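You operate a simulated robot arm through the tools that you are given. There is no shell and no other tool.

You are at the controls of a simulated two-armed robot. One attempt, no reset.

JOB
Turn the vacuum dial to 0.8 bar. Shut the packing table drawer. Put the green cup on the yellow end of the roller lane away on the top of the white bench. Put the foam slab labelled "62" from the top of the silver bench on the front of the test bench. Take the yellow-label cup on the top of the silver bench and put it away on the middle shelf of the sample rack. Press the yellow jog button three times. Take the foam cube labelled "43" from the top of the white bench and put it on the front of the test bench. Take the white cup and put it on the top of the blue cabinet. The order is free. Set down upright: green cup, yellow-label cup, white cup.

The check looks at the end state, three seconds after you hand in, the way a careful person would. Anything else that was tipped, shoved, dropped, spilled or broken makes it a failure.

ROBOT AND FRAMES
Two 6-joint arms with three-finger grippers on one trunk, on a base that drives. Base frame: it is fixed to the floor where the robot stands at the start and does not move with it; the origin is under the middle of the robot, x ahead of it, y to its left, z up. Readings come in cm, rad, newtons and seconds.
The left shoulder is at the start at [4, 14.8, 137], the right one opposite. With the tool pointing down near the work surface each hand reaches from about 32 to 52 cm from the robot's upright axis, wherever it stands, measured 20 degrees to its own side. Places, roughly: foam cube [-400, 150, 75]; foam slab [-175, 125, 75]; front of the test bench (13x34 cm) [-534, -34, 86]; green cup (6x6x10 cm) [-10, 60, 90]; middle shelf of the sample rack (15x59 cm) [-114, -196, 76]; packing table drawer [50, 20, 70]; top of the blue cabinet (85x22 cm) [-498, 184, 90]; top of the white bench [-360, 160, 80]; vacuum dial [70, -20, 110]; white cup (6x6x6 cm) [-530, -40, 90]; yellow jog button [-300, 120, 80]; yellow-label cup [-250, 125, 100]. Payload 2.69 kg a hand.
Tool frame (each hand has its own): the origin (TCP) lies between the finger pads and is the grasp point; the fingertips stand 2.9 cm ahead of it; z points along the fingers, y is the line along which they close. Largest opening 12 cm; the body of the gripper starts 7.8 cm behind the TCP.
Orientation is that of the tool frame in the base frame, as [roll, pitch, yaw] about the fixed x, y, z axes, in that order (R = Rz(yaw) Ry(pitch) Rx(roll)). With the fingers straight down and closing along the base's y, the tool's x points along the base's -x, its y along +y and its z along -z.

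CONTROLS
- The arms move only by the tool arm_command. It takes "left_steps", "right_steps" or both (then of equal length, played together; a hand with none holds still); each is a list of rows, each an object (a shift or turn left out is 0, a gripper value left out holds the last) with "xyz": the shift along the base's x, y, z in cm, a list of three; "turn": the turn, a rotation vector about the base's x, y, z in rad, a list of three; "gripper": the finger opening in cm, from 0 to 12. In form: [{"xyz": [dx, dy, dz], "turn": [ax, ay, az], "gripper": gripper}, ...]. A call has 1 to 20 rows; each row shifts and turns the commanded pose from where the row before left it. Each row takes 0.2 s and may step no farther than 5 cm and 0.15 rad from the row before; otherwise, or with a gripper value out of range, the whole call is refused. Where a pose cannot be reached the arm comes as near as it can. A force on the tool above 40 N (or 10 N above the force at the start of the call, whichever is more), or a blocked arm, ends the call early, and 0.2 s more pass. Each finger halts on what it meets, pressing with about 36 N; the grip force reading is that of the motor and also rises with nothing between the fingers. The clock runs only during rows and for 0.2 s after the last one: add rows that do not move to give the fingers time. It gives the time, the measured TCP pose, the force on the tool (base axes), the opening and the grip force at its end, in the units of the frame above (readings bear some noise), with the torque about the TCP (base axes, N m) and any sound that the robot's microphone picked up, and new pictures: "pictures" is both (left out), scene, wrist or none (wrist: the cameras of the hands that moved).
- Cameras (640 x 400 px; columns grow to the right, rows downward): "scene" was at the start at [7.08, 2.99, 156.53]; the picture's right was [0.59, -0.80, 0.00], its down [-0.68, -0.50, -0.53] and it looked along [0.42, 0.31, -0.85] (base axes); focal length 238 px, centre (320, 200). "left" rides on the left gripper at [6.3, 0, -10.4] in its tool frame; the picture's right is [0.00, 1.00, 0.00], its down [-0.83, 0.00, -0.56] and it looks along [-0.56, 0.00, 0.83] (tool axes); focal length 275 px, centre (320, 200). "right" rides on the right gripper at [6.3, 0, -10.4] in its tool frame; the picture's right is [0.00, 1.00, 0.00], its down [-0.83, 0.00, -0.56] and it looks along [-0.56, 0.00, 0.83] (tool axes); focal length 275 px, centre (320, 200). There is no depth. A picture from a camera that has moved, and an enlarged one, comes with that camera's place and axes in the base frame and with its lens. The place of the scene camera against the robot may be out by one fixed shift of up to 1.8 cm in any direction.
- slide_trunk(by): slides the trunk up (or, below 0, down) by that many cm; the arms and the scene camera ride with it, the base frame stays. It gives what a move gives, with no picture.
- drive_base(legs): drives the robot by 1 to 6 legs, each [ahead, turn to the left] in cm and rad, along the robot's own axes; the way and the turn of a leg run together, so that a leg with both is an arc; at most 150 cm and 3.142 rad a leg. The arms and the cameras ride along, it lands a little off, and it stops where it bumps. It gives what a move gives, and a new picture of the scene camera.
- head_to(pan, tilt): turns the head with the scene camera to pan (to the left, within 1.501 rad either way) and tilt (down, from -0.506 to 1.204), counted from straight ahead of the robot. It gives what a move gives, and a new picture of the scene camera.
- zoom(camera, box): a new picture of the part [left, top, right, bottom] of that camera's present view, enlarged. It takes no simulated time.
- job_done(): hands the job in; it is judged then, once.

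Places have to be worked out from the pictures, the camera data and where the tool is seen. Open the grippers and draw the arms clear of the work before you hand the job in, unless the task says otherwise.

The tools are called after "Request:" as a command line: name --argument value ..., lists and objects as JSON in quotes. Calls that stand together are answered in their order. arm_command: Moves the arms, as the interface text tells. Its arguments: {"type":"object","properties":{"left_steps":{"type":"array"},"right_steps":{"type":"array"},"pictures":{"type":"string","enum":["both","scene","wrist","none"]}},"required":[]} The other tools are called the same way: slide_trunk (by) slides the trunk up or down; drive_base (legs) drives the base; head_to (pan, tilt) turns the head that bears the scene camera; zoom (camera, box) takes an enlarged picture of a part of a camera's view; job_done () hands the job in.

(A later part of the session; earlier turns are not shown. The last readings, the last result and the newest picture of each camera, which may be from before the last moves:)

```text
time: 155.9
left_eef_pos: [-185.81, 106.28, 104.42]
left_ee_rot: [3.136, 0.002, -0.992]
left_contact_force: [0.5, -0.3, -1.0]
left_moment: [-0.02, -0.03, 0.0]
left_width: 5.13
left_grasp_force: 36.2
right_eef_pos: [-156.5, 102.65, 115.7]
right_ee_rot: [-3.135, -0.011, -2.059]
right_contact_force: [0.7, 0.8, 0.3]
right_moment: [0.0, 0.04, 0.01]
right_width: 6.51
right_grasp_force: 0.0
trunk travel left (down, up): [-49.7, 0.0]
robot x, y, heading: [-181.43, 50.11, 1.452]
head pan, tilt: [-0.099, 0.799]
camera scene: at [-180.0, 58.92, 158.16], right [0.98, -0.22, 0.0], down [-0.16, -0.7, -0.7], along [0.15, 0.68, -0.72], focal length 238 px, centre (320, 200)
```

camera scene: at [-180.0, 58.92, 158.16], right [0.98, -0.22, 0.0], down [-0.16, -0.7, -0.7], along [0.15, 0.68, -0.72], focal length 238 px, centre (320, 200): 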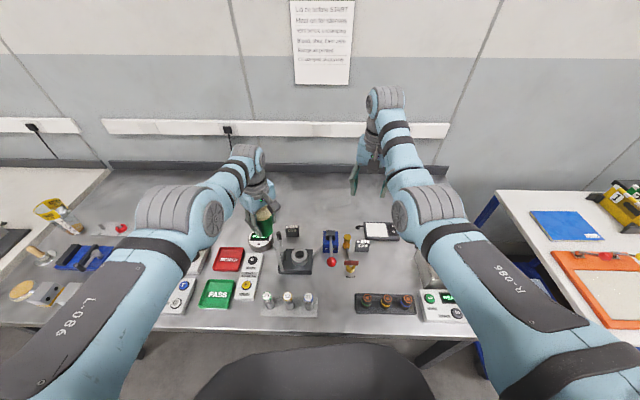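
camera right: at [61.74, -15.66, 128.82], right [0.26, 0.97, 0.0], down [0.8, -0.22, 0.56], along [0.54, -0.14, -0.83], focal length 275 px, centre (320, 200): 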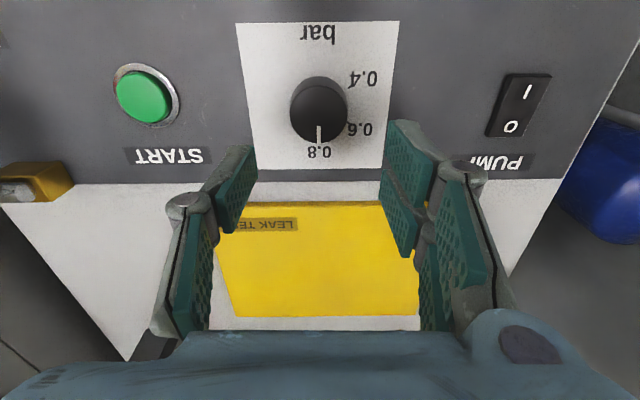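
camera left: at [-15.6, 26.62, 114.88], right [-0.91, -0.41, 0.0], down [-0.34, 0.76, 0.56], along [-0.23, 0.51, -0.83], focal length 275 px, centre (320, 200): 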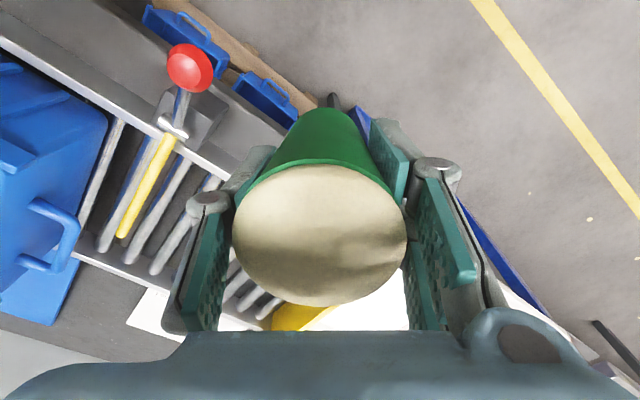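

The middle of the silver bench is in view. I'll enlarge it to look for foam pieces with number labels, and read the sign.

Request:
zoom --camera "scene" --box '[180, 190, 420, 330]'

Request:
zoom --camera "scene" --box '[0, 180, 160, 310]'

Request:
zoom --camera "scene" --box '[280, 0, 370, 90]'

```text
2.67 times, centred on (300, 260) of scene
camera zoom: at [-180.0, 58.92, 158.16], right [0.98, -0.22, 0.0], down [-0.16, -0.7, -0.7], along [0.15, 0.68, -0.72], focal length 635 px, centre (373, 40)
```

zoom: 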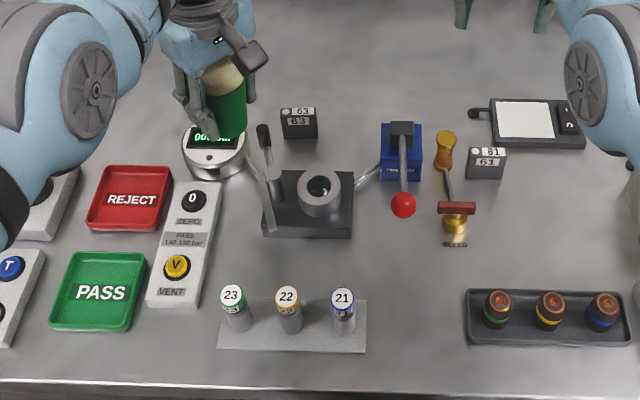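

```text
3.08 times, centred on (80, 245) of scene
camera zoom: at [-180.0, 58.92, 158.16], right [0.98, -0.22, 0.0], down [-0.16, -0.7, -0.7], along [0.15, 0.68, -0.72], focal length 732 px, centre (1058, 62)
```

zoom: 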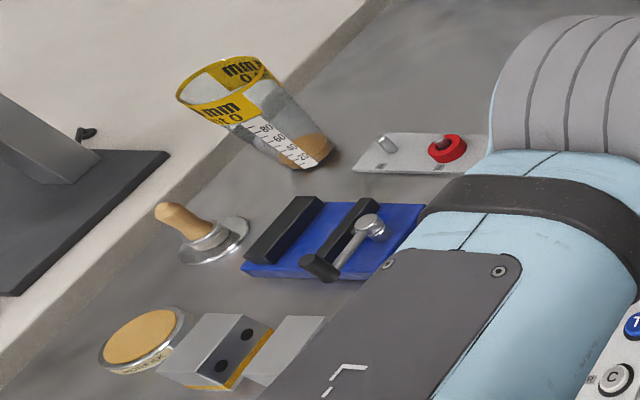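

```text
4.44 times, centred on (325, 45) of scene
camera zoom: at [-180.0, 58.92, 158.16], right [0.98, -0.22, 0.0], down [-0.16, -0.7, -0.7], along [0.15, 0.68, -0.72], focal length 1058 px, centre (298, 889)
```

zoom: 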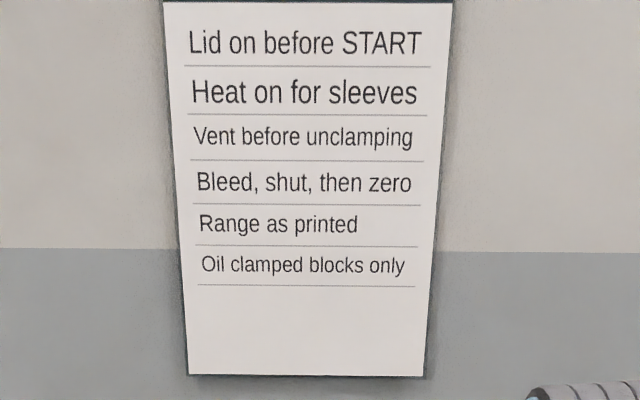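

I see foam blocks labelled "63" and "61"; "62" may be hidden behind my hand. I'll enlarge these more and check with the right wrist camera.

Request:
zoom --camera "scene" --box '[260, 215, 320, 255]'

Request:
zoom --camera "right" --box '[0, 0, 639, 399]'

Request:
zoom --camera "left" --box '[0, 0, 639, 399]'

```text
10.00 times, centred on (290, 235) of scene
camera zoom: at [-180.0, 58.92, 158.16], right [0.98, -0.22, 0.0], down [-0.16, -0.7, -0.7], along [0.15, 0.68, -0.72], focal length 2380 px, centre (620, -150)
```

zoom: 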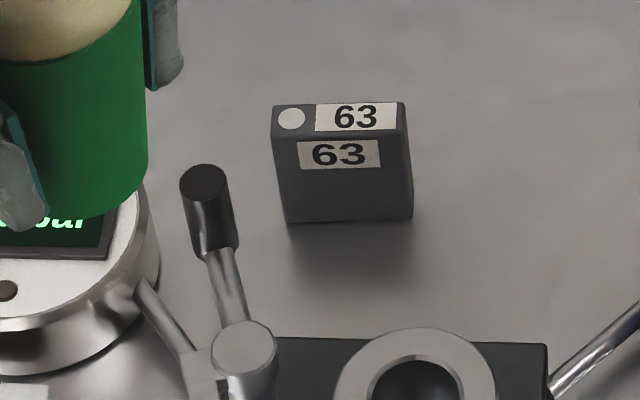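

```text
1.00 times, centred on (320, 200) of right (not enlarged: the box is as wide or as high as the picture)
camera zoom: at [-159.54, 97.24, 126.19], right [-0.89, 0.46, -0.01], down [0.39, 0.74, 0.55], along [0.26, 0.48, -0.84], focal length 276 px, centre (320, 200)
```

zoom: 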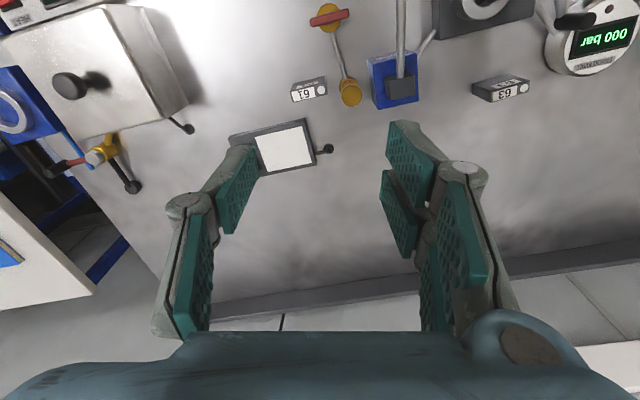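

```text
1.00 times, centred on (320, 200) of left (not enlarged: the box is as wide or as high as the picture)
camera zoom: at [-182.45, 101.07, 114.83], right [-0.84, -0.54, 0.0], down [-0.45, 0.7, 0.56], along [-0.31, 0.47, -0.83], focal length 276 px, centre (320, 200)
```

zoom: 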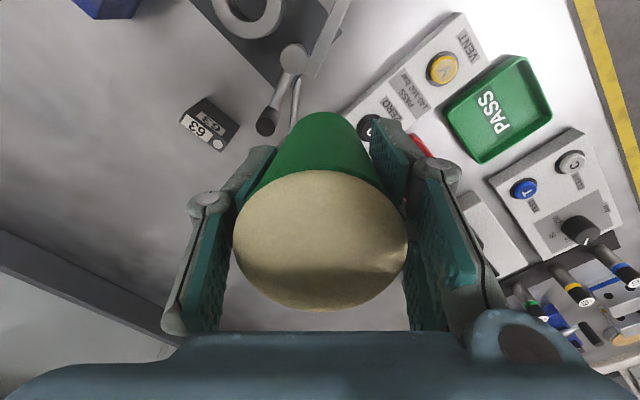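

"62" isn't among these two. I look further along the bench on the left, around my left arm.

Request:
head_to --pan 0.9 --tilt 0.6

Request:
zoom --camera "scene" --box '[200, 60, 520, 260]'

Request:
head_to --pan -0.7 --tilt 0.8

```text
time: 157.1
left_eef_pos: [-185.82, 106.3, 104.35]
left_ee_rot: [3.14, 0.002, -0.99]
left_contact_force: [0.2, 1.0, -1.7]
left_moment: [0.02, 0.0, 0.01]
left_width: 5.11
left_grasp_force: 36.3
right_eef_pos: [-156.51, 102.66, 115.71]
right_ee_rot: [-3.135, -0.009, -2.059]
right_contact_force: [-0.7, -0.5, -1.5]
right_moment: [-0.01, 0.02, -0.04]
right_width: 6.49
right_grasp_force: 0.0
trunk travel left (down, up): [-49.7, 0.0]
robot x, y, heading: [-181.68, 50.32, 1.453]
head pan, tilt: [0.901, 0.6]
camera scene: at [-187.98, 57.35, 159.85], right [0.71, 0.7, 0.0], down [0.4, -0.4, -0.82], along [-0.58, 0.59, -0.57], focal length 238 px, centre (320, 200)
```

scene: 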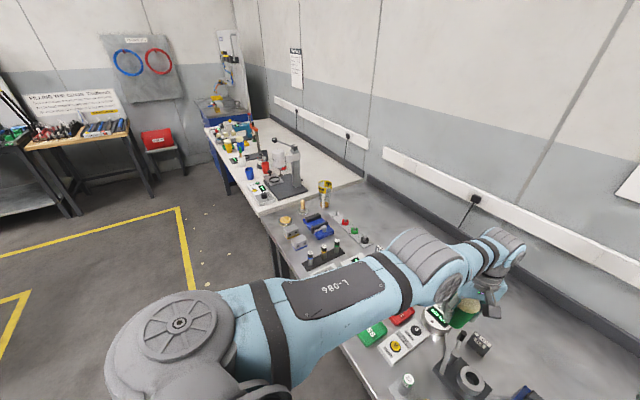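

```text
2.00 times, centred on (360, 160) of scene
camera zoom: at [-187.98, 57.35, 159.85], right [0.71, 0.7, 0.0], down [0.4, -0.4, -0.82], along [-0.58, 0.59, -0.57], focal length 476 px, centre (240, 280)
```

zoom: 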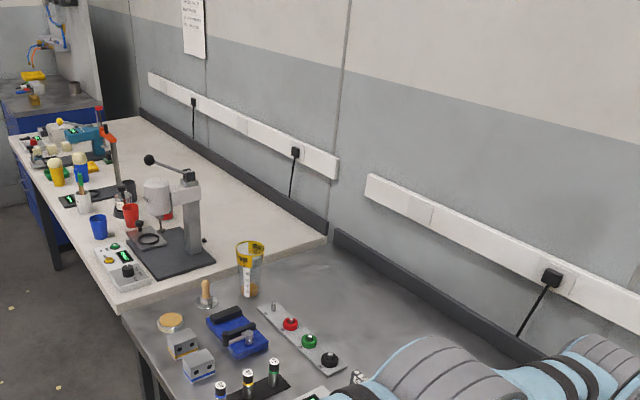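

```text
time: 158.8
left_eef_pos: [-185.79, 106.29, 104.41]
left_ee_rot: [3.139, 0.0, -0.99]
left_contact_force: [-0.5, -0.3, -1.4]
left_moment: [-0.03, 0.0, 0.0]
left_width: 5.12
left_grasp_force: 36.2
right_eef_pos: [-156.52, 102.74, 115.6]
right_ee_rot: [-3.134, -0.01, -2.06]
right_contact_force: [0.8, 0.3, 0.0]
right_moment: [0.01, 0.03, -0.04]
right_width: 6.49
right_grasp_force: 0.1
trunk travel left (down, up): [-49.7, 0.0]
robot x, y, heading: [-181.55, 50.03, 1.451]
head pan, tilt: [-0.7, 0.799]
camera scene: at [-175.88, 56.55, 158.16], right [0.68, -0.73, 0.0], down [-0.52, -0.49, -0.7], along [0.51, 0.47, -0.72], focal length 238 px, centre (320, 200)
```

scene: 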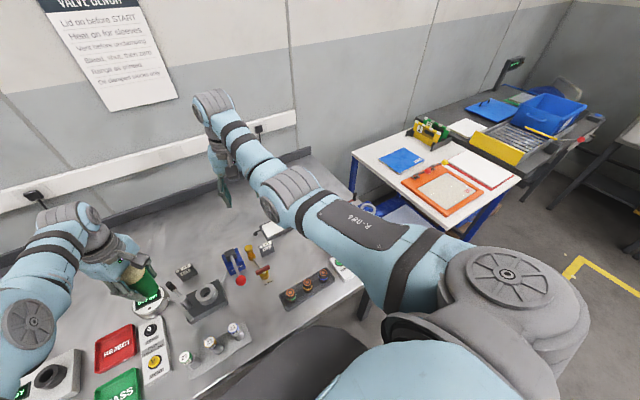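

There's another small labelled block next to the black mushroom button near (-226, 133), possibly "62". I move 42 cm further along the bench to see it properly.

Request:
drive_base --legs '[[0, 1.46], [44, 0], [0, -1.5]]'

Request:
head_to --pan -0.1 --tilt 0.7

```text
time: 168.7
left_eef_pos: [-225.19, 116.89, 104.46]
left_ee_rot: [3.139, 0.002, -1.053]
left_contact_force: [0.6, 0.1, -1.0]
left_moment: [-0.01, -0.02, -0.02]
left_width: 5.13
left_grasp_force: 36.6
right_eef_pos: [-196.14, 111.76, 115.62]
right_ee_rot: [-3.135, -0.011, -2.119]
right_contact_force: [0.8, -0.5, -0.2]
right_moment: [0.02, -0.02, 0.01]
right_width: 6.53
right_grasp_force: 0.1
trunk travel left (down, up): [-49.7, 0.0]
robot x, y, heading: [-224.33, 60.78, 1.383]
head pan, tilt: [-0.7, 0.799]
camera scene: at [-218.22, 66.72, 158.16], right [0.64, -0.77, 0.0], down [-0.55, -0.46, -0.7], along [0.54, 0.44, -0.72], focal length 238 px, centre (320, 200)
```

scene: 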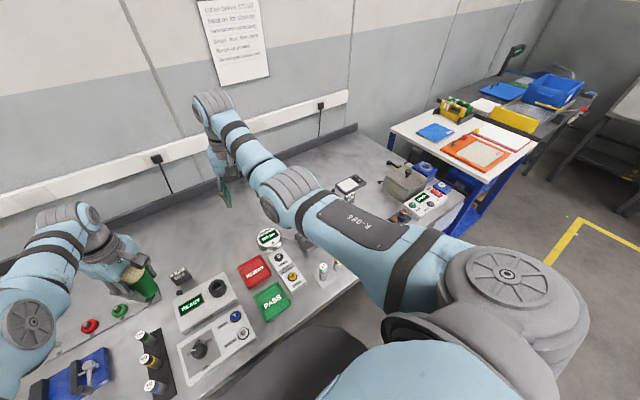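

```text
time: 169.7
left_eef_pos: [-225.09, 116.96, 104.5]
left_ee_rot: [3.138, 0.003, -1.053]
left_contact_force: [-0.5, -0.6, -1.0]
left_moment: [0.01, -0.01, 0.0]
left_width: 5.12
left_grasp_force: 35.8
right_eef_pos: [-196.03, 111.72, 115.65]
right_ee_rot: [-3.136, -0.012, -2.116]
right_contact_force: [0.1, -0.5, -0.7]
right_moment: [0.01, 0.05, 0.0]
right_width: 6.48
right_grasp_force: 0.0
trunk travel left (down, up): [-49.7, 0.0]
robot x, y, heading: [-224.74, 60.67, 1.392]
head pan, tilt: [-0.099, 0.7]
camera scene: at [-222.01, 69.73, 158.98], right [0.96, -0.28, 0.0], down [-0.18, -0.62, -0.76], along [0.21, 0.73, -0.64], focal length 238 px, centre (320, 200)
```

scene: 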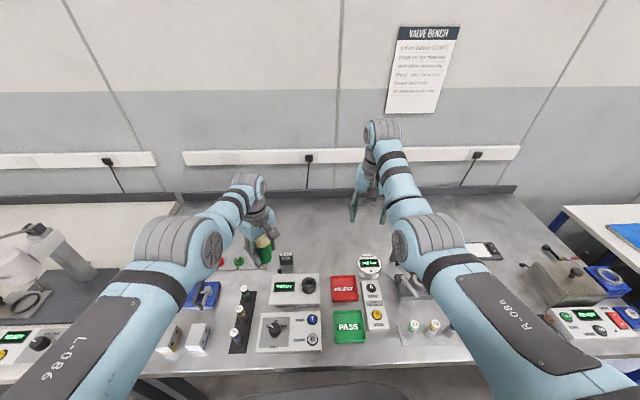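

Request:
zoom --camera "scene" --box '[230, 230, 330, 300]'

Request:
zoom --camera "scene" --box '[120, 200, 360, 370]'

Request:
zoom --camera "left" --box '[0, 0, 639, 399]'

```text
5.71 times, centred on (280, 265) of scene
camera zoom: at [-222.01, 69.73, 158.98], right [0.96, -0.28, 0.0], down [-0.18, -0.62, -0.76], along [0.21, 0.73, -0.64], focal length 1360 px, centre (549, -171)
```

zoom: 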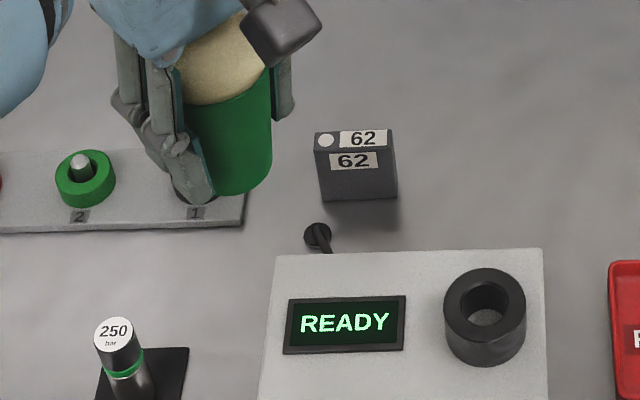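

```text
2.35 times, centred on (240, 285) of scene
camera zoom: at [-222.01, 69.73, 158.98], right [0.96, -0.28, 0.0], down [-0.18, -0.62, -0.76], along [0.21, 0.73, -0.64], focal length 560 px, centre (508, 0)
```

zoom: 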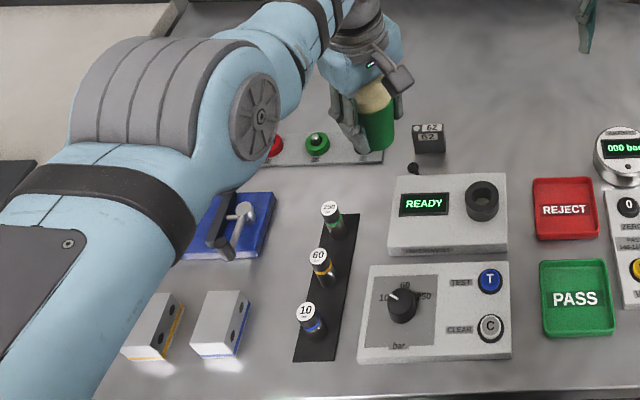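

```text
1.00 times, centred on (320, 200) of left (not enlarged: the box is as wide or as high as the picture)
camera zoom: at [-222.09, 111.58, 114.83], right [-0.87, -0.49, 0.0], down [-0.41, 0.72, 0.56], along [-0.28, 0.48, -0.83], focal length 276 px, centre (320, 200)
```

zoom: 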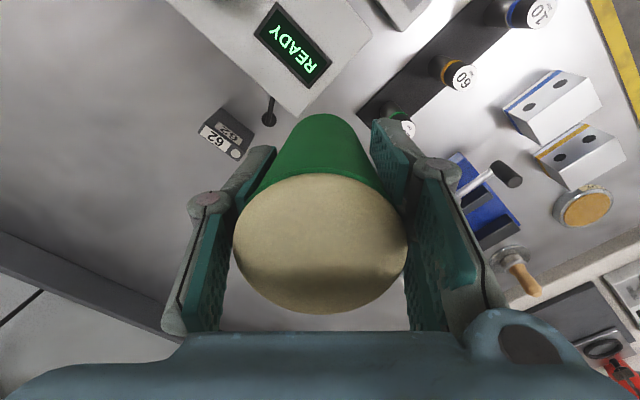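

That's "62", at about (-219, 124) beside the READY box. I turn the base left 0.3 rad so it falls in the right arm's sector, and then look with the right wrist camera.

Request:
drive_base --legs '[[0, 0.3]]'

Request:
arm_command --right_steps '[{"turn": [0, 0, 0.12], "gripper": 8}, {"turn": [0, 0, 0.12]}, {}]' --pictures "wrist"

```text
time: 171.1
left_eef_pos: [-241.64, 114.17, 104.4]
left_ee_rot: [3.136, 0.002, -0.756]
left_contact_force: [-0.3, 1.0, -1.6]
left_moment: [-0.05, 0.01, 0.04]
left_width: 5.11
left_grasp_force: 36.1
right_eef_pos: [-212.26, 117.73, 115.61]
right_ee_rot: [-3.136, -0.012, -1.819]
right_contact_force: [-0.8, 0.3, 0.6]
right_moment: [0.0, 0.02, -0.01]
right_width: 6.49
right_grasp_force: 0.1
trunk travel left (down, up): [-49.7, 0.0]
robot x, y, heading: [-224.19, 60.91, 1.682]
head pan, tilt: [-0.099, 0.7]
camera scene: at [-224.99, 70.15, 158.98], right [1.0, 0.02, 0.0], down [0.01, -0.64, -0.76], along [-0.01, 0.76, -0.64], focal length 238 px, centre (320, 200)
```

scene: 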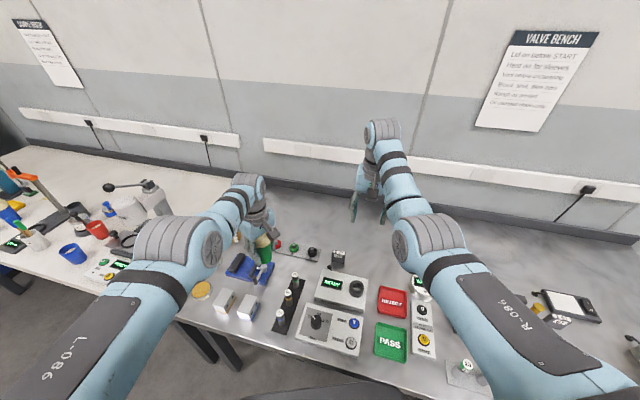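

```text
time: 171.9
left_eef_pos: [-241.7, 114.32, 104.41]
left_ee_rot: [3.136, 0.003, -0.754]
left_contact_force: [0.9, 0.5, -1.2]
left_moment: [-0.02, -0.02, -0.01]
left_width: 5.12
left_grasp_force: 36.3
right_eef_pos: [-212.42, 117.64, 115.64]
right_ee_rot: [-3.135, -0.012, -1.577]
right_contact_force: [-0.2, -0.1, 0.5]
right_moment: [0.02, -0.01, -0.02]
right_width: 8.02
right_grasp_force: 0.1
trunk travel left (down, up): [-49.7, 0.0]
robot x, y, heading: [-224.7, 60.66, 1.688]
head pan, tilt: [-0.099, 0.7]
camera right: at [-212.56, 111.49, 126.18], right [-1.0, 0.0, -0.01], down [0.0, 0.84, 0.55], along [0.01, 0.55, -0.84], focal length 275 px, centre (320, 200)
```

right: 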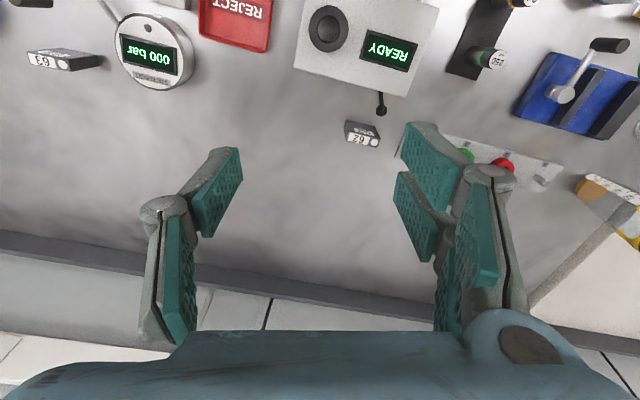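

The three cameras agree: the slab's top is at about (-218.6, 126.2, 87), standing on a bench top at about 82. It's out of reach with the tool straight down, so I tilt the right hand forward by 40° as I bring it over, closing direction along x.

Request:
arm_command --right_steps '[{"xyz": [-1.24, 1.72, -4.0], "turn": [0.14, 0, 0]}, {"xyz": [-1.24, 1.72, -4.0], "turn": [0.14, 0, 0]}, {"xyz": [-1.24, 1.72, -4.0], "turn": [0.14, 0, 0]}, {"xyz": [-1.24, 1.72, -4.0], "turn": [0.14, 0, 0]}, {"xyz": [-1.24, 1.72, -3.0], "turn": [0.14, 0, 0]}, {}]' --pictures "both"

```text
time: 173.3
left_eef_pos: [-241.69, 114.32, 104.48]
left_ee_rot: [3.139, 0.003, -0.754]
left_contact_force: [-0.5, -0.5, -1.1]
left_moment: [0.01, 0.02, 0.0]
left_width: 5.09
left_grasp_force: 36.0
right_eef_pos: [-218.56, 126.36, 96.55]
right_ee_rot: [-3.14, 0.69, -1.581]
right_contact_force: [0.8, -0.2, 0.3]
right_moment: [-0.04, 0.02, 0.02]
right_width: 7.98
right_grasp_force: 0.0
trunk travel left (down, up): [-49.7, 0.0]
robot x, y, heading: [-224.75, 60.82, 1.686]
head pan, tilt: [-0.099, 0.7]
camera scene: at [-225.16, 70.1, 158.98], right [1.0, 0.02, 0.0], down [0.01, -0.64, -0.76], along [-0.01, 0.76, -0.64], focal length 238 px, centre (320, 200)
camera right: at [-218.78, 114.78, 100.6], right [-1.0, 0.01, 0.0], down [0.0, 0.29, 0.96], along [0.01, 0.96, -0.29], focal length 275 px, centre (320, 200)
```

scene: 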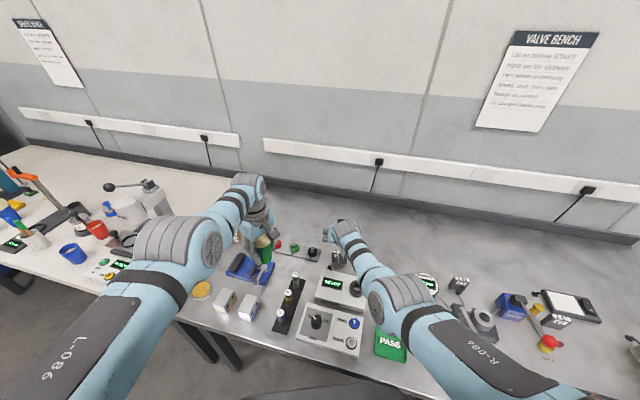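
right: 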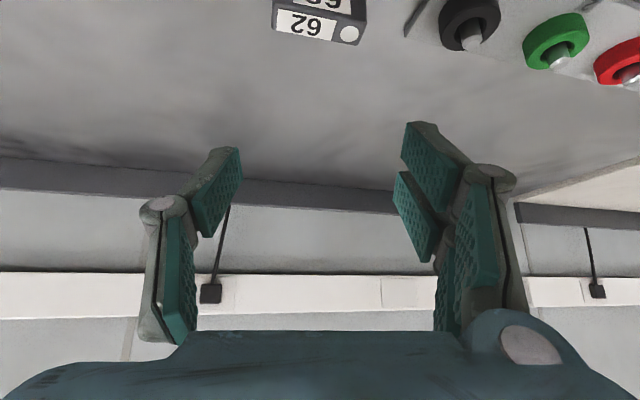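

I reached a tilted hover, but at this tilt the wrist camera would come down close to the READY box. Less tilt needs the base closer, so I check the clearance between base and bench.

Request:
head_to --pan 0.0 --tilt 1.2

Request:
zoom --camera "right" --box '[200, 0, 520, 200]'

```text
time: 174.2
left_eef_pos: [-241.65, 114.15, 104.34]
left_ee_rot: [3.138, 0.003, -0.753]
left_contact_force: [0.5, 0.0, -1.2]
left_moment: [0.01, 0.01, 0.02]
left_width: 5.11
left_grasp_force: 35.6
right_eef_pos: [-218.55, 126.36, 96.59]
right_ee_rot: [3.14, 0.688, -1.581]
right_contact_force: [0.7, -0.5, 0.0]
right_moment: [0.0, -0.01, 0.0]
right_width: 8.0
right_grasp_force: 0.1
trunk travel left (down, up): [-49.7, 0.0]
robot x, y, heading: [-224.15, 60.61, 1.691]
head pan, tilt: [0.0, 1.201]
camera scene: at [-225.65, 67.15, 155.39], right [0.99, 0.12, 0.0], down [0.11, -0.93, -0.36], along [-0.04, 0.36, -0.93], focal length 238 px, centre (320, 200)
```

scene: 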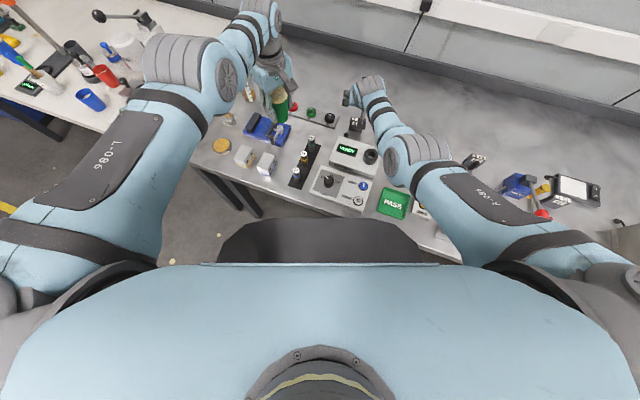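

```text
2.00 times, centred on (360, 100) of right
camera zoom: at [-218.76, 114.78, 100.65], right [-1.0, 0.01, 0.0], down [0.0, 0.29, 0.96], along [0.01, 0.96, -0.29], focal length 551 px, centre (240, 400)
```

zoom: 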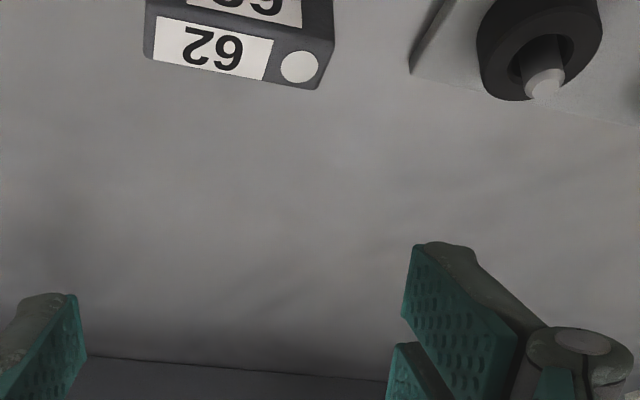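

I'd rather use a smaller tilt with the trunk lower, so the left hand (with the cup) must rise first to stay above the bench items. I reduce the right tilt while rising and lift the left hand 8 cm in small steps.

Request:
arm_command --right_steps '[{"xyz": [0, -0.5, 2.5], "turn": [-0.11, 0, 0]}, {"xyz": [0, -0.5, 2.5], "turn": [-0.11, 0, 0]}, {"xyz": [0, -0.5, 2.5], "turn": [-0.11, 0, 0]}, {}, {}]' --left_steps '[{"xyz": [0, 0, 2]}, {"xyz": [0, 0, 2]}, {"xyz": [0, 0, 2]}, {"xyz": [0, 0, 2]}, {}]' --pictures "both"

```text
time: 175.4
left_eef_pos: [-241.52, 115.06, 112.37]
left_ee_rot: [3.135, 0.001, -0.754]
left_contact_force: [-0.3, -0.3, -1.1]
left_moment: [0.03, 0.03, 0.04]
left_width: 5.12
left_grasp_force: 36.2
left hand out of reach, approached as far as the arm can: row 2, 4
right_eef_pos: [-218.48, 124.87, 104.17]
right_ee_rot: [-3.137, 0.357, -1.58]
right_contact_force: [1.0, -0.5, -0.1]
right_moment: [-0.02, -0.02, 0.0]
right_width: 8.01
right_grasp_force: 0.0
trunk travel left (down, up): [-49.7, 0.0]
robot x, y, heading: [-224.28, 61.17, 1.691]
head pan, tilt: [0.0, 1.201]
camera scene: at [-225.64, 67.15, 155.38], right [0.99, 0.12, 0.0], down [0.11, -0.93, -0.36], along [-0.04, 0.36, -0.93], focal length 238 px, centre (320, 200)
camera right: at [-218.7, 115.17, 111.82], right [-1.0, 0.01, 0.0], down [0.0, 0.58, 0.81], along [0.01, 0.81, -0.58], focal length 275 px, centre (320, 200)
camera left: at [-237.07, 110.95, 122.77], right [-0.69, -0.73, 0.01], down [-0.6, 0.57, 0.56], along [-0.41, 0.38, -0.83], focal length 275 px, centre (320, 200)
```

scene: 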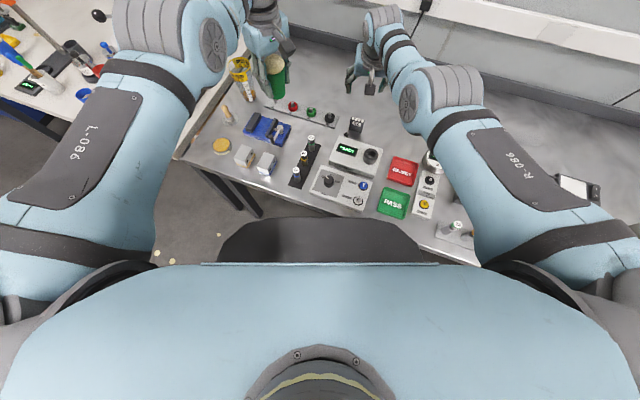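
right: 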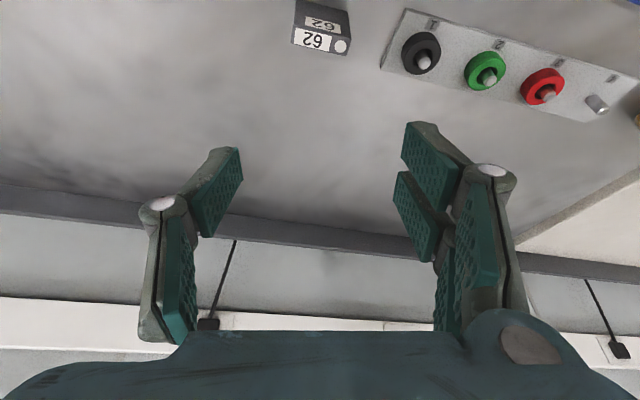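
left: 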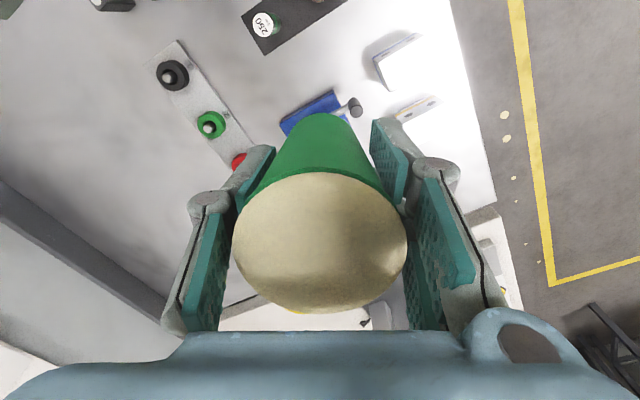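

The left hand rose to 112 cm. The slab centre is at (-218.8, 126.4) and it's rotated about -12° with the bench. I lower the trunk 8 cm, then align the right hand (yaw -0.21) with about 0.45 rad tilt.

Request:
slide_trunk --by -8

Request:
arm_command --right_steps '[{"xyz": [-0.2, 0.5, -1], "turn": [0.1, 0, 0]}, {"xyz": [-0.1, 0.5, -1], "turn": [0, 0, -0.105]}, {"xyz": [0, 0.5, -1], "turn": [0, 0, -0.105]}, {}]' --pictures "both"

```text
time: 176.6
left_eef_pos: [-241.67, 115.2, 104.39]
left_ee_rot: [3.136, -0.001, -0.753]
left_contact_force: [-0.2, 0.0, -0.7]
left_moment: [0.0, -0.01, 0.0]
left_width: 5.1
left_grasp_force: 35.8
right_eef_pos: [-218.58, 124.7, 96.28]
right_ee_rot: [-3.137, 0.36, -1.58]
right_contact_force: [0.2, 0.2, 1.4]
right_moment: [-0.01, 0.0, 0.0]
right_width: 8.0
right_grasp_force: 0.1
trunk travel left (down, up): [-41.7, 8.0]
robot x, y, heading: [-224.29, 60.61, 1.689]
head pan, tilt: [0.0, 1.201]
```

```text
time: 177.6
left_eef_pos: [-241.55, 115.29, 104.44]
left_ee_rot: [3.136, 0.0, -0.753]
left_contact_force: [-0.6, -0.1, -1.6]
left_moment: [-0.01, -0.02, -0.01]
left_width: 5.12
left_grasp_force: 36.2
right_eef_pos: [-218.31, 124.95, 93.65]
right_ee_rot: [-3.139, 0.461, -1.793]
right_contact_force: [-0.2, -0.6, -0.1]
right_moment: [0.0, 0.0, -0.01]
right_width: 8.0
right_grasp_force: 0.1
right hand out of reach, approached as far as the arm can: row 2, 3
trunk travel left (down, up): [-41.7, 8.0]
robot x, y, heading: [-224.1, 60.88, 1.689]
head pan, tilt: [0.0, 1.201]
camera scene: at [-225.64, 67.15, 147.46], right [0.99, 0.12, 0.0], down [0.11, -0.93, -0.36], along [-0.04, 0.36, -0.93], focal length 238 px, centre (320, 200)
camera right: at [-220.62, 114.87, 100.2], right [-0.98, 0.22, 0.0], down [0.1, 0.49, 0.87], along [0.19, 0.85, -0.5], focal length 275 px, centre (320, 200)
```

scene: 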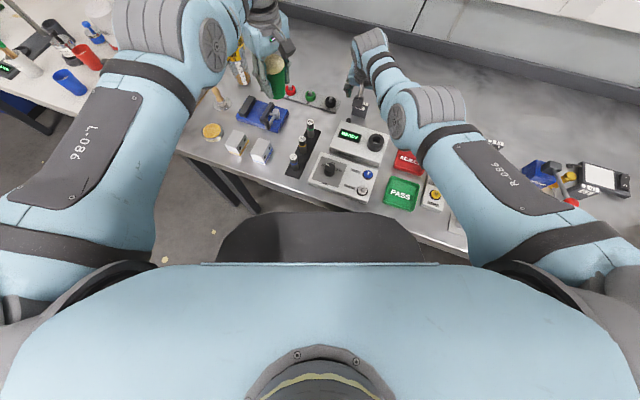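
right: 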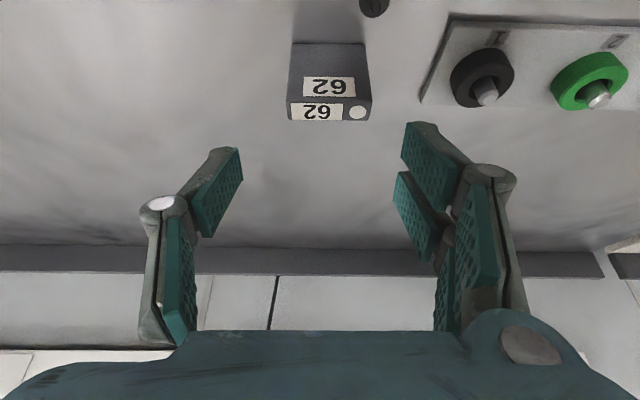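

The slab shows squarely: bench at z≈80.9, top 87, centre (-218.6, 126.9). I move down and forward toward it in small steps.

Request:
arm_command --right_steps '[{"xyz": [-0.1, 0.5, -1.5]}, {"xyz": [-0.1, 0.5, -1.5]}, {"xyz": [-0.1, 0.5, -1.5]}, {}]' --pictures "wrist"

```text
time: 178.6
left_eef_pos: [-241.48, 115.14, 104.37]
left_ee_rot: [3.138, 0.001, -0.755]
left_contact_force: [-0.3, -0.4, -2.2]
left_moment: [-0.01, -0.02, -0.03]
left_width: 5.09
left_grasp_force: 36.0
right_eef_pos: [-217.61, 123.85, 89.85]
right_ee_rot: [-3.141, 0.46, -1.791]
right_contact_force: [0.6, -0.3, 1.2]
right_moment: [0.01, -0.01, -0.02]
right_width: 7.98
right_grasp_force: 0.0
right hand out of reach, approached as far as the arm can: row 1, 2, 3
trunk travel left (down, up): [-41.7, 8.0]
robot x, y, heading: [-224.29, 60.95, 1.687]
head pan, tilt: [0.0, 1.201]
camera right: at [-219.89, 113.71, 96.42], right [-0.98, 0.21, 0.0], down [0.1, 0.49, 0.87], along [0.19, 0.85, -0.5], focal length 275 px, centre (320, 200)
```

right: 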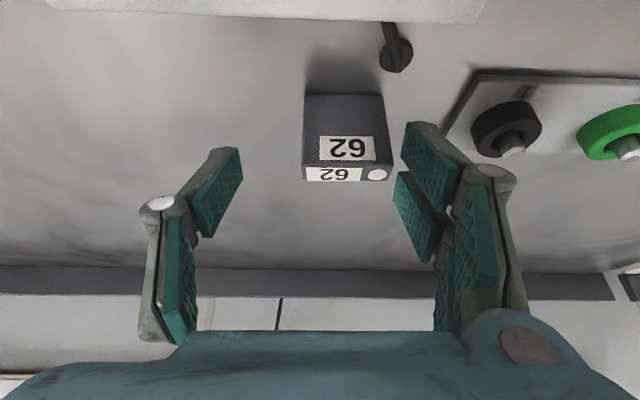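

This is the arm's outer limit with the trunk this high. It's safer to free the left hand first: I retract the right hand, raise the trunk, and go set the green cup on the white bench, then come back for the slab.

Request:
arm_command --right_steps '[{"xyz": [0, -0.5, 3], "turn": [-0.1, 0, 0]}, {"xyz": [0, -0.5, 3], "turn": [-0.12, 0, 0]}, {"xyz": [0, -1, 3], "turn": [-0.12, 0, 0]}, {"xyz": [0, -1, 3], "turn": [-0.12, 0, 0]}, {}]' --pictures "none"

Request:
slide_trunk --by 8

Request:
head_to --pan 0.9 --tilt 0.6

```text
time: 179.8
left_eef_pos: [-241.69, 115.24, 104.49]
left_ee_rot: [3.136, 0.0, -0.755]
left_contact_force: [0.6, 0.6, -1.2]
left_moment: [-0.02, 0.02, -0.01]
left_width: 5.1
left_grasp_force: 36.8
right_eef_pos: [-216.53, 117.53, 102.05]
right_ee_rot: [-3.043, 0.005, -1.766]
right_contact_force: [0.5, 0.4, 0.3]
right_moment: [-0.02, -0.01, 0.0]
right_width: 7.99
right_grasp_force: 0.0
right hand out of reach, approached as far as the arm can: row 2, 3, 4
trunk travel left (down, up): [-41.7, 8.0]
robot x, y, heading: [-224.38, 60.54, 1.689]
head pan, tilt: [0.0, 1.201]
```

```text
time: 180.9
left_eef_pos: [-241.62, 115.17, 112.4]
left_ee_rot: [3.137, 0.0, -0.754]
left_contact_force: [0.4, 0.1, -0.3]
left_moment: [0.02, 0.01, 0.02]
left_width: 5.09
left_grasp_force: 36.3
right_eef_pos: [-216.45, 117.5, 110.0]
right_ee_rot: [-3.043, 0.007, -1.769]
right_contact_force: [0.8, 0.8, 0.4]
right_moment: [-0.01, 0.02, 0.01]
right_width: 8.01
right_grasp_force: 0.0
trunk travel left (down, up): [-49.7, 0.0]
robot x, y, heading: [-224.26, 60.77, 1.69]
head pan, tilt: [0.0, 1.201]
```

```text
time: 182.2
left_eef_pos: [-241.54, 115.18, 112.29]
left_ee_rot: [3.137, 0.0, -0.755]
left_contact_force: [-0.5, -0.2, -1.3]
left_moment: [0.0, -0.01, 0.05]
left_width: 5.08
left_grasp_force: 36.1
right_eef_pos: [-216.47, 117.6, 110.12]
right_ee_rot: [-3.041, 0.008, -1.768]
right_contact_force: [0.1, -0.4, 0.0]
right_moment: [0.0, -0.01, 0.04]
right_width: 8.01
right_grasp_force: 0.1
trunk travel left (down, up): [-49.7, 0.0]
robot x, y, heading: [-224.22, 61.22, 1.689]
head pan, tilt: [0.901, 0.6]
camera scene: at [-232.52, 66.25, 159.84], right [0.53, 0.85, 0.0], down [0.48, -0.3, -0.82], along [-0.7, 0.43, -0.57], focal length 238 px, centre (320, 200)
```

scene: 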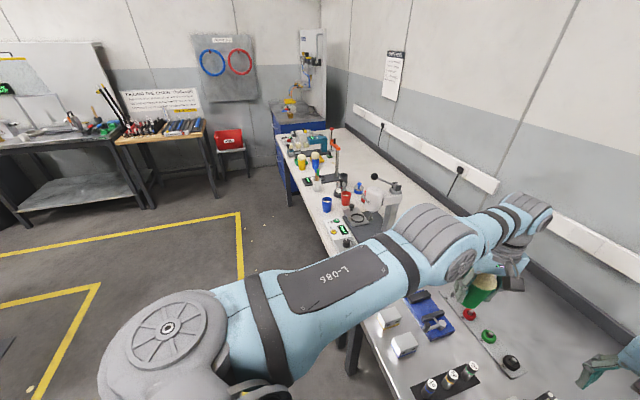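

I'll enlarge the white bench and what stands on it.

Request:
zoom --camera "scene" --box '[260, 90, 460, 260]'

```text
2.35 times, centred on (360, 175) of scene
camera zoom: at [-232.52, 66.25, 159.84], right [0.53, 0.85, 0.0], down [0.48, -0.3, -0.82], along [-0.7, 0.43, -0.57], focal length 560 px, centre (226, 259)
```

zoom: 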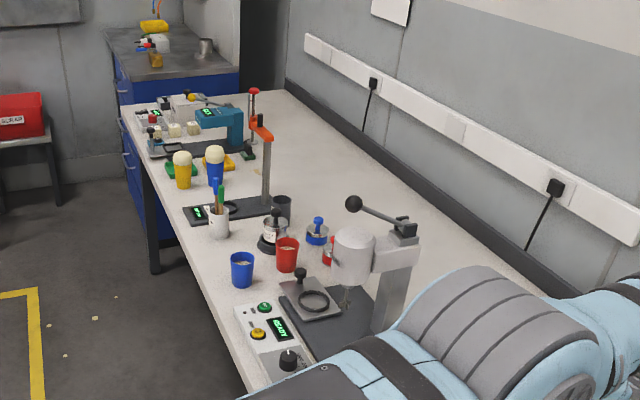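

The white bench has a free spot near its front edge around (-330, 122), between the pen holder and the blue cup. I'll approach facing back along the bench, so the left hand is over it while the right hand stays off it. I drive down the aisle first, then turn the long way round over open floor.

Request:
drive_base --legs '[[0, 1.3], [146, 0]]'

Request:
head_to --pan -0.6 --tilt 0.5

```text
time: 192.6
left_eef_pos: [-425.95, 83.18, 112.29]
left_ee_rot: [3.137, -0.001, 0.533]
left_contact_force: [0.7, -0.1, 0.1]
left_moment: [0.01, -0.01, 0.0]
left_width: 5.08
left_grasp_force: 36.1
right_eef_pos: [-421.16, 107.92, 110.21]
right_ee_rot: [-3.043, 0.009, -0.483]
right_contact_force: [0.3, 1.2, 0.6]
right_moment: [0.01, 0.03, 0.0]
right_width: 7.99
right_grasp_force: 0.1
trunk travel left (down, up): [-49.7, 0.0]
robot x, y, heading: [-368.67, 84.41, 2.972]
head pan, tilt: [0.901, 0.6]
camera scene: at [-377.76, 77.81, 159.85], right [-0.67, 0.74, 0.0], down [0.42, 0.38, -0.83], along [-0.61, -0.55, -0.56], focal length 238 px, centre (320, 200)
```

scene: 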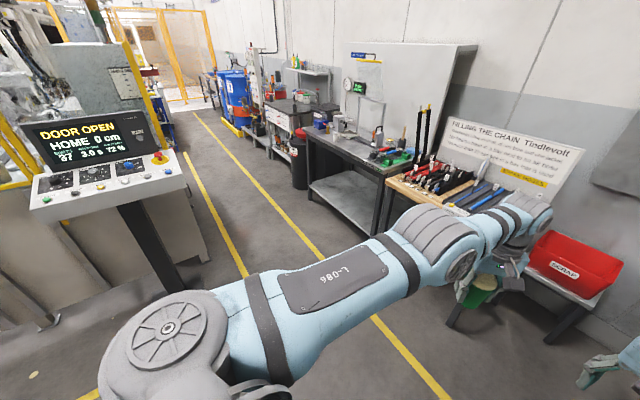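

```text
time: 194.2
left_eef_pos: [-426.01, 83.13, 112.3]
left_ee_rot: [3.135, 0.001, 0.532]
left_contact_force: [-1.0, 0.4, -1.0]
left_moment: [-0.01, -0.01, 0.02]
left_width: 5.09
left_grasp_force: 35.9
right_eef_pos: [-421.32, 108.02, 109.99]
right_ee_rot: [-3.042, 0.006, -0.483]
right_contact_force: [-0.3, -0.2, -0.4]
right_moment: [-0.02, 0.01, 0.01]
right_width: 8.01
right_grasp_force: 0.1
trunk travel left (down, up): [-49.7, 0.0]
robot x, y, heading: [-368.84, 84.54, 2.973]
head pan, tilt: [-0.6, 0.499]
camera scene: at [-377.86, 90.07, 160.75], right [0.69, 0.72, 0.0], down [0.34, -0.33, -0.88], along [-0.63, 0.61, -0.48], focal length 238 px, centre (320, 200)
```

scene: 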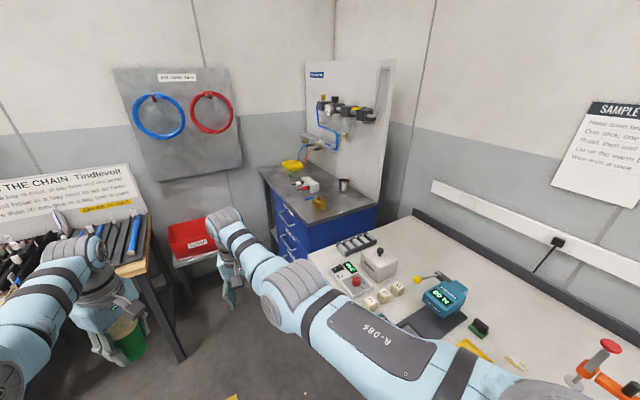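

I see the foam cubes and the blue cabinet. I'll enlarge both while I'm here.

Request:
zoom --camera "scene" --box '[310, 220, 490, 340]'

Request:
zoom --camera "scene" --box '[240, 80, 420, 250]'

Request:
zoom --camera "scene" --box '[540, 90, 640, 220]'

```text
3.33 times, centred on (400, 280) of scene
camera zoom: at [-377.86, 90.07, 160.75], right [0.69, 0.72, 0.0], down [0.34, -0.33, -0.88], along [-0.63, 0.61, -0.48], focal length 794 px, centre (53, -67)
```

zoom: 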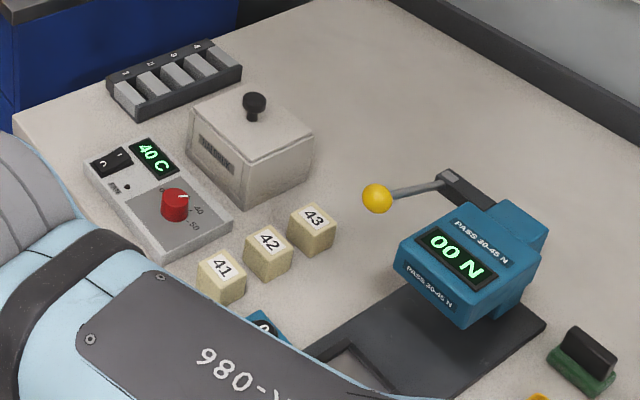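

```text
2.35 times, centred on (330, 165) of scene
camera zoom: at [-377.86, 90.07, 160.75], right [0.69, 0.72, 0.0], down [0.34, -0.33, -0.88], along [-0.63, 0.61, -0.48], focal length 560 px, centre (296, 282)
```

zoom: 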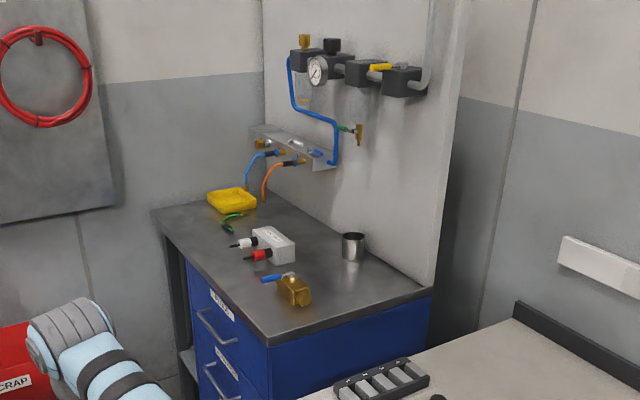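

```text
3.08 times, centred on (590, 155) of scene
camera zoom: at [-377.86, 90.07, 160.75], right [0.69, 0.72, 0.0], down [0.34, -0.33, -0.88], along [-0.63, 0.61, -0.48], focal length 732 px, centre (-511, 338)
```

zoom: 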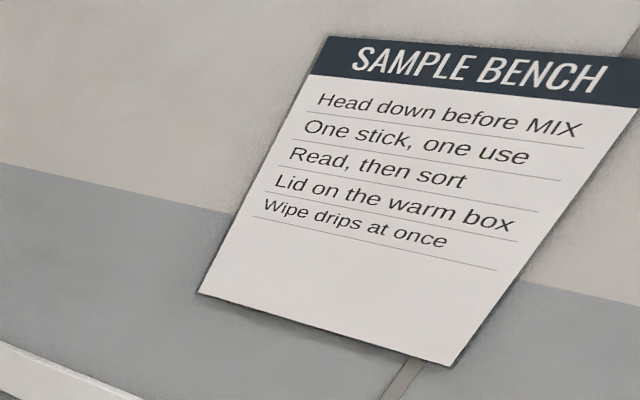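

Cubes 41, 42 and 43 stand in a row, with "43" at about (-404, 159). Now I turn the long way (left) so the left hand comes over the free spot with the right hand off the bench.

Request:
drive_base --legs '[[0, 2.0], [0, 1.86]]'

Request:
head_to --pan 0.35 --tilt 0.9

```text
time: 203.9
left_eef_pos: [-327.2, 123.59, 112.36]
left_ee_rot: [3.135, -0.001, -1.876]
left_contact_force: [-0.3, 0.1, -0.3]
left_moment: [-0.01, 0.0, -0.01]
left_width: 5.13
left_grasp_force: 36.1
right_eef_pos: [-314.1, 102.03, 109.98]
right_ee_rot: [-3.041, 0.006, -2.889]
right_contact_force: [0.0, -0.2, -0.2]
right_moment: [-0.01, -0.01, 0.01]
right_width: 7.99
right_grasp_force: 0.1
trunk travel left (down, up): [-49.7, 0.0]
robot x, y, heading: [-369.01, 84.55, 0.568]
head pan, tilt: [-0.6, 0.499]
camera scene: at [-358.39, 84.09, 160.75], right [-0.04, -1.0, 0.0], down [-0.48, 0.02, -0.88], along [0.88, -0.03, -0.48], focal length 238 px, centre (320, 200)
```

scene: 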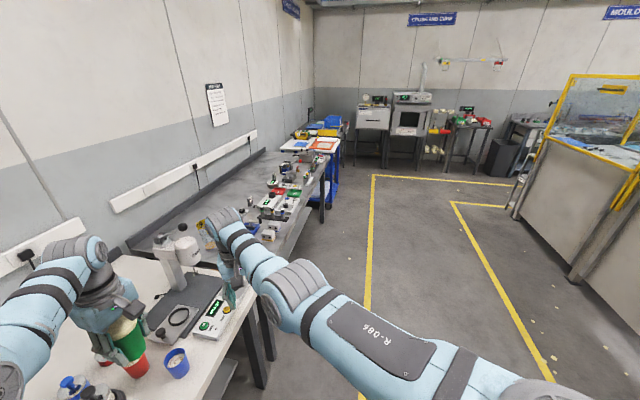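

```text
time: 205.2
left_eef_pos: [-327.02, 123.67, 112.31]
left_ee_rot: [3.136, 0.0, -1.876]
left_contact_force: [0.3, 0.0, -1.6]
left_moment: [-0.02, 0.0, -0.01]
left_width: 5.09
left_grasp_force: 35.7
right_eef_pos: [-314.02, 101.93, 110.0]
right_ee_rot: [-3.041, 0.007, -2.888]
right_contact_force: [-0.5, 0.2, -1.0]
right_moment: [0.02, 0.02, -0.01]
right_width: 8.01
right_grasp_force: 0.0
trunk travel left (down, up): [-49.7, 0.0]
robot x, y, heading: [-369.14, 84.34, 0.566]
head pan, tilt: [0.351, 0.901]
camera scene: at [-362.89, 90.44, 157.37], right [0.79, -0.61, 0.0], down [-0.48, -0.62, -0.62], along [0.38, 0.49, -0.78], focal length 238 px, centre (320, 200)
```

scene: 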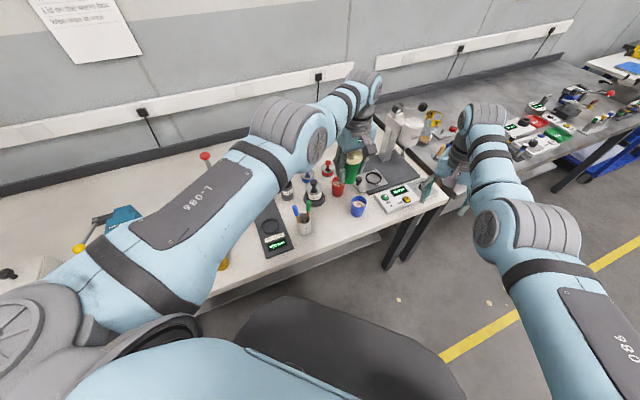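

I'll enlarge the bench area around the target spot.

Request:
zoom --camera "scene" --box '[240, 140, 460, 290]'

Request:
zoom --camera "left" --box '[0, 0, 639, 399]'

```text
2.67 times, centred on (350, 215) of scene
camera zoom: at [-362.89, 90.44, 157.37], right [0.79, -0.61, 0.0], down [-0.48, -0.62, -0.62], along [0.38, 0.49, -0.78], focal length 635 px, centre (240, 160)
```

zoom: 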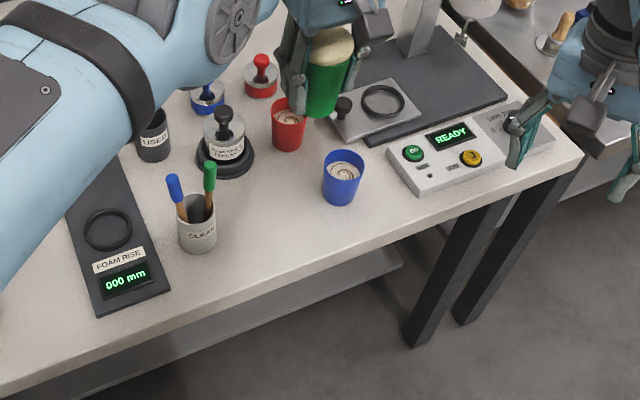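

```text
1.00 times, centred on (320, 200) of left (not enlarged: the box is as wide or as high as the picture)
camera zoom: at [-329.07, 117.7, 122.75], right [-0.95, 0.31, 0.01], down [0.26, 0.79, 0.56], along [0.17, 0.53, -0.83], focal length 276 px, centre (320, 200)
```

zoom: 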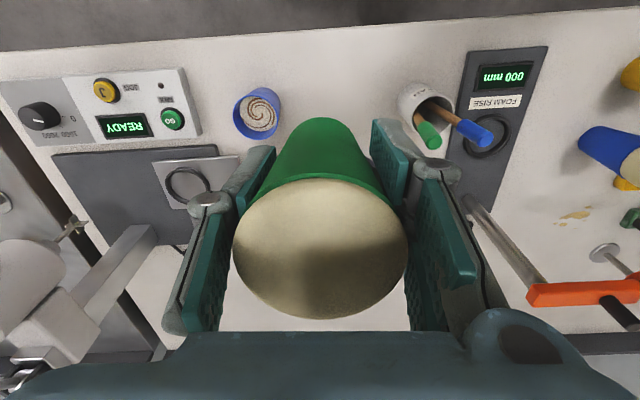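

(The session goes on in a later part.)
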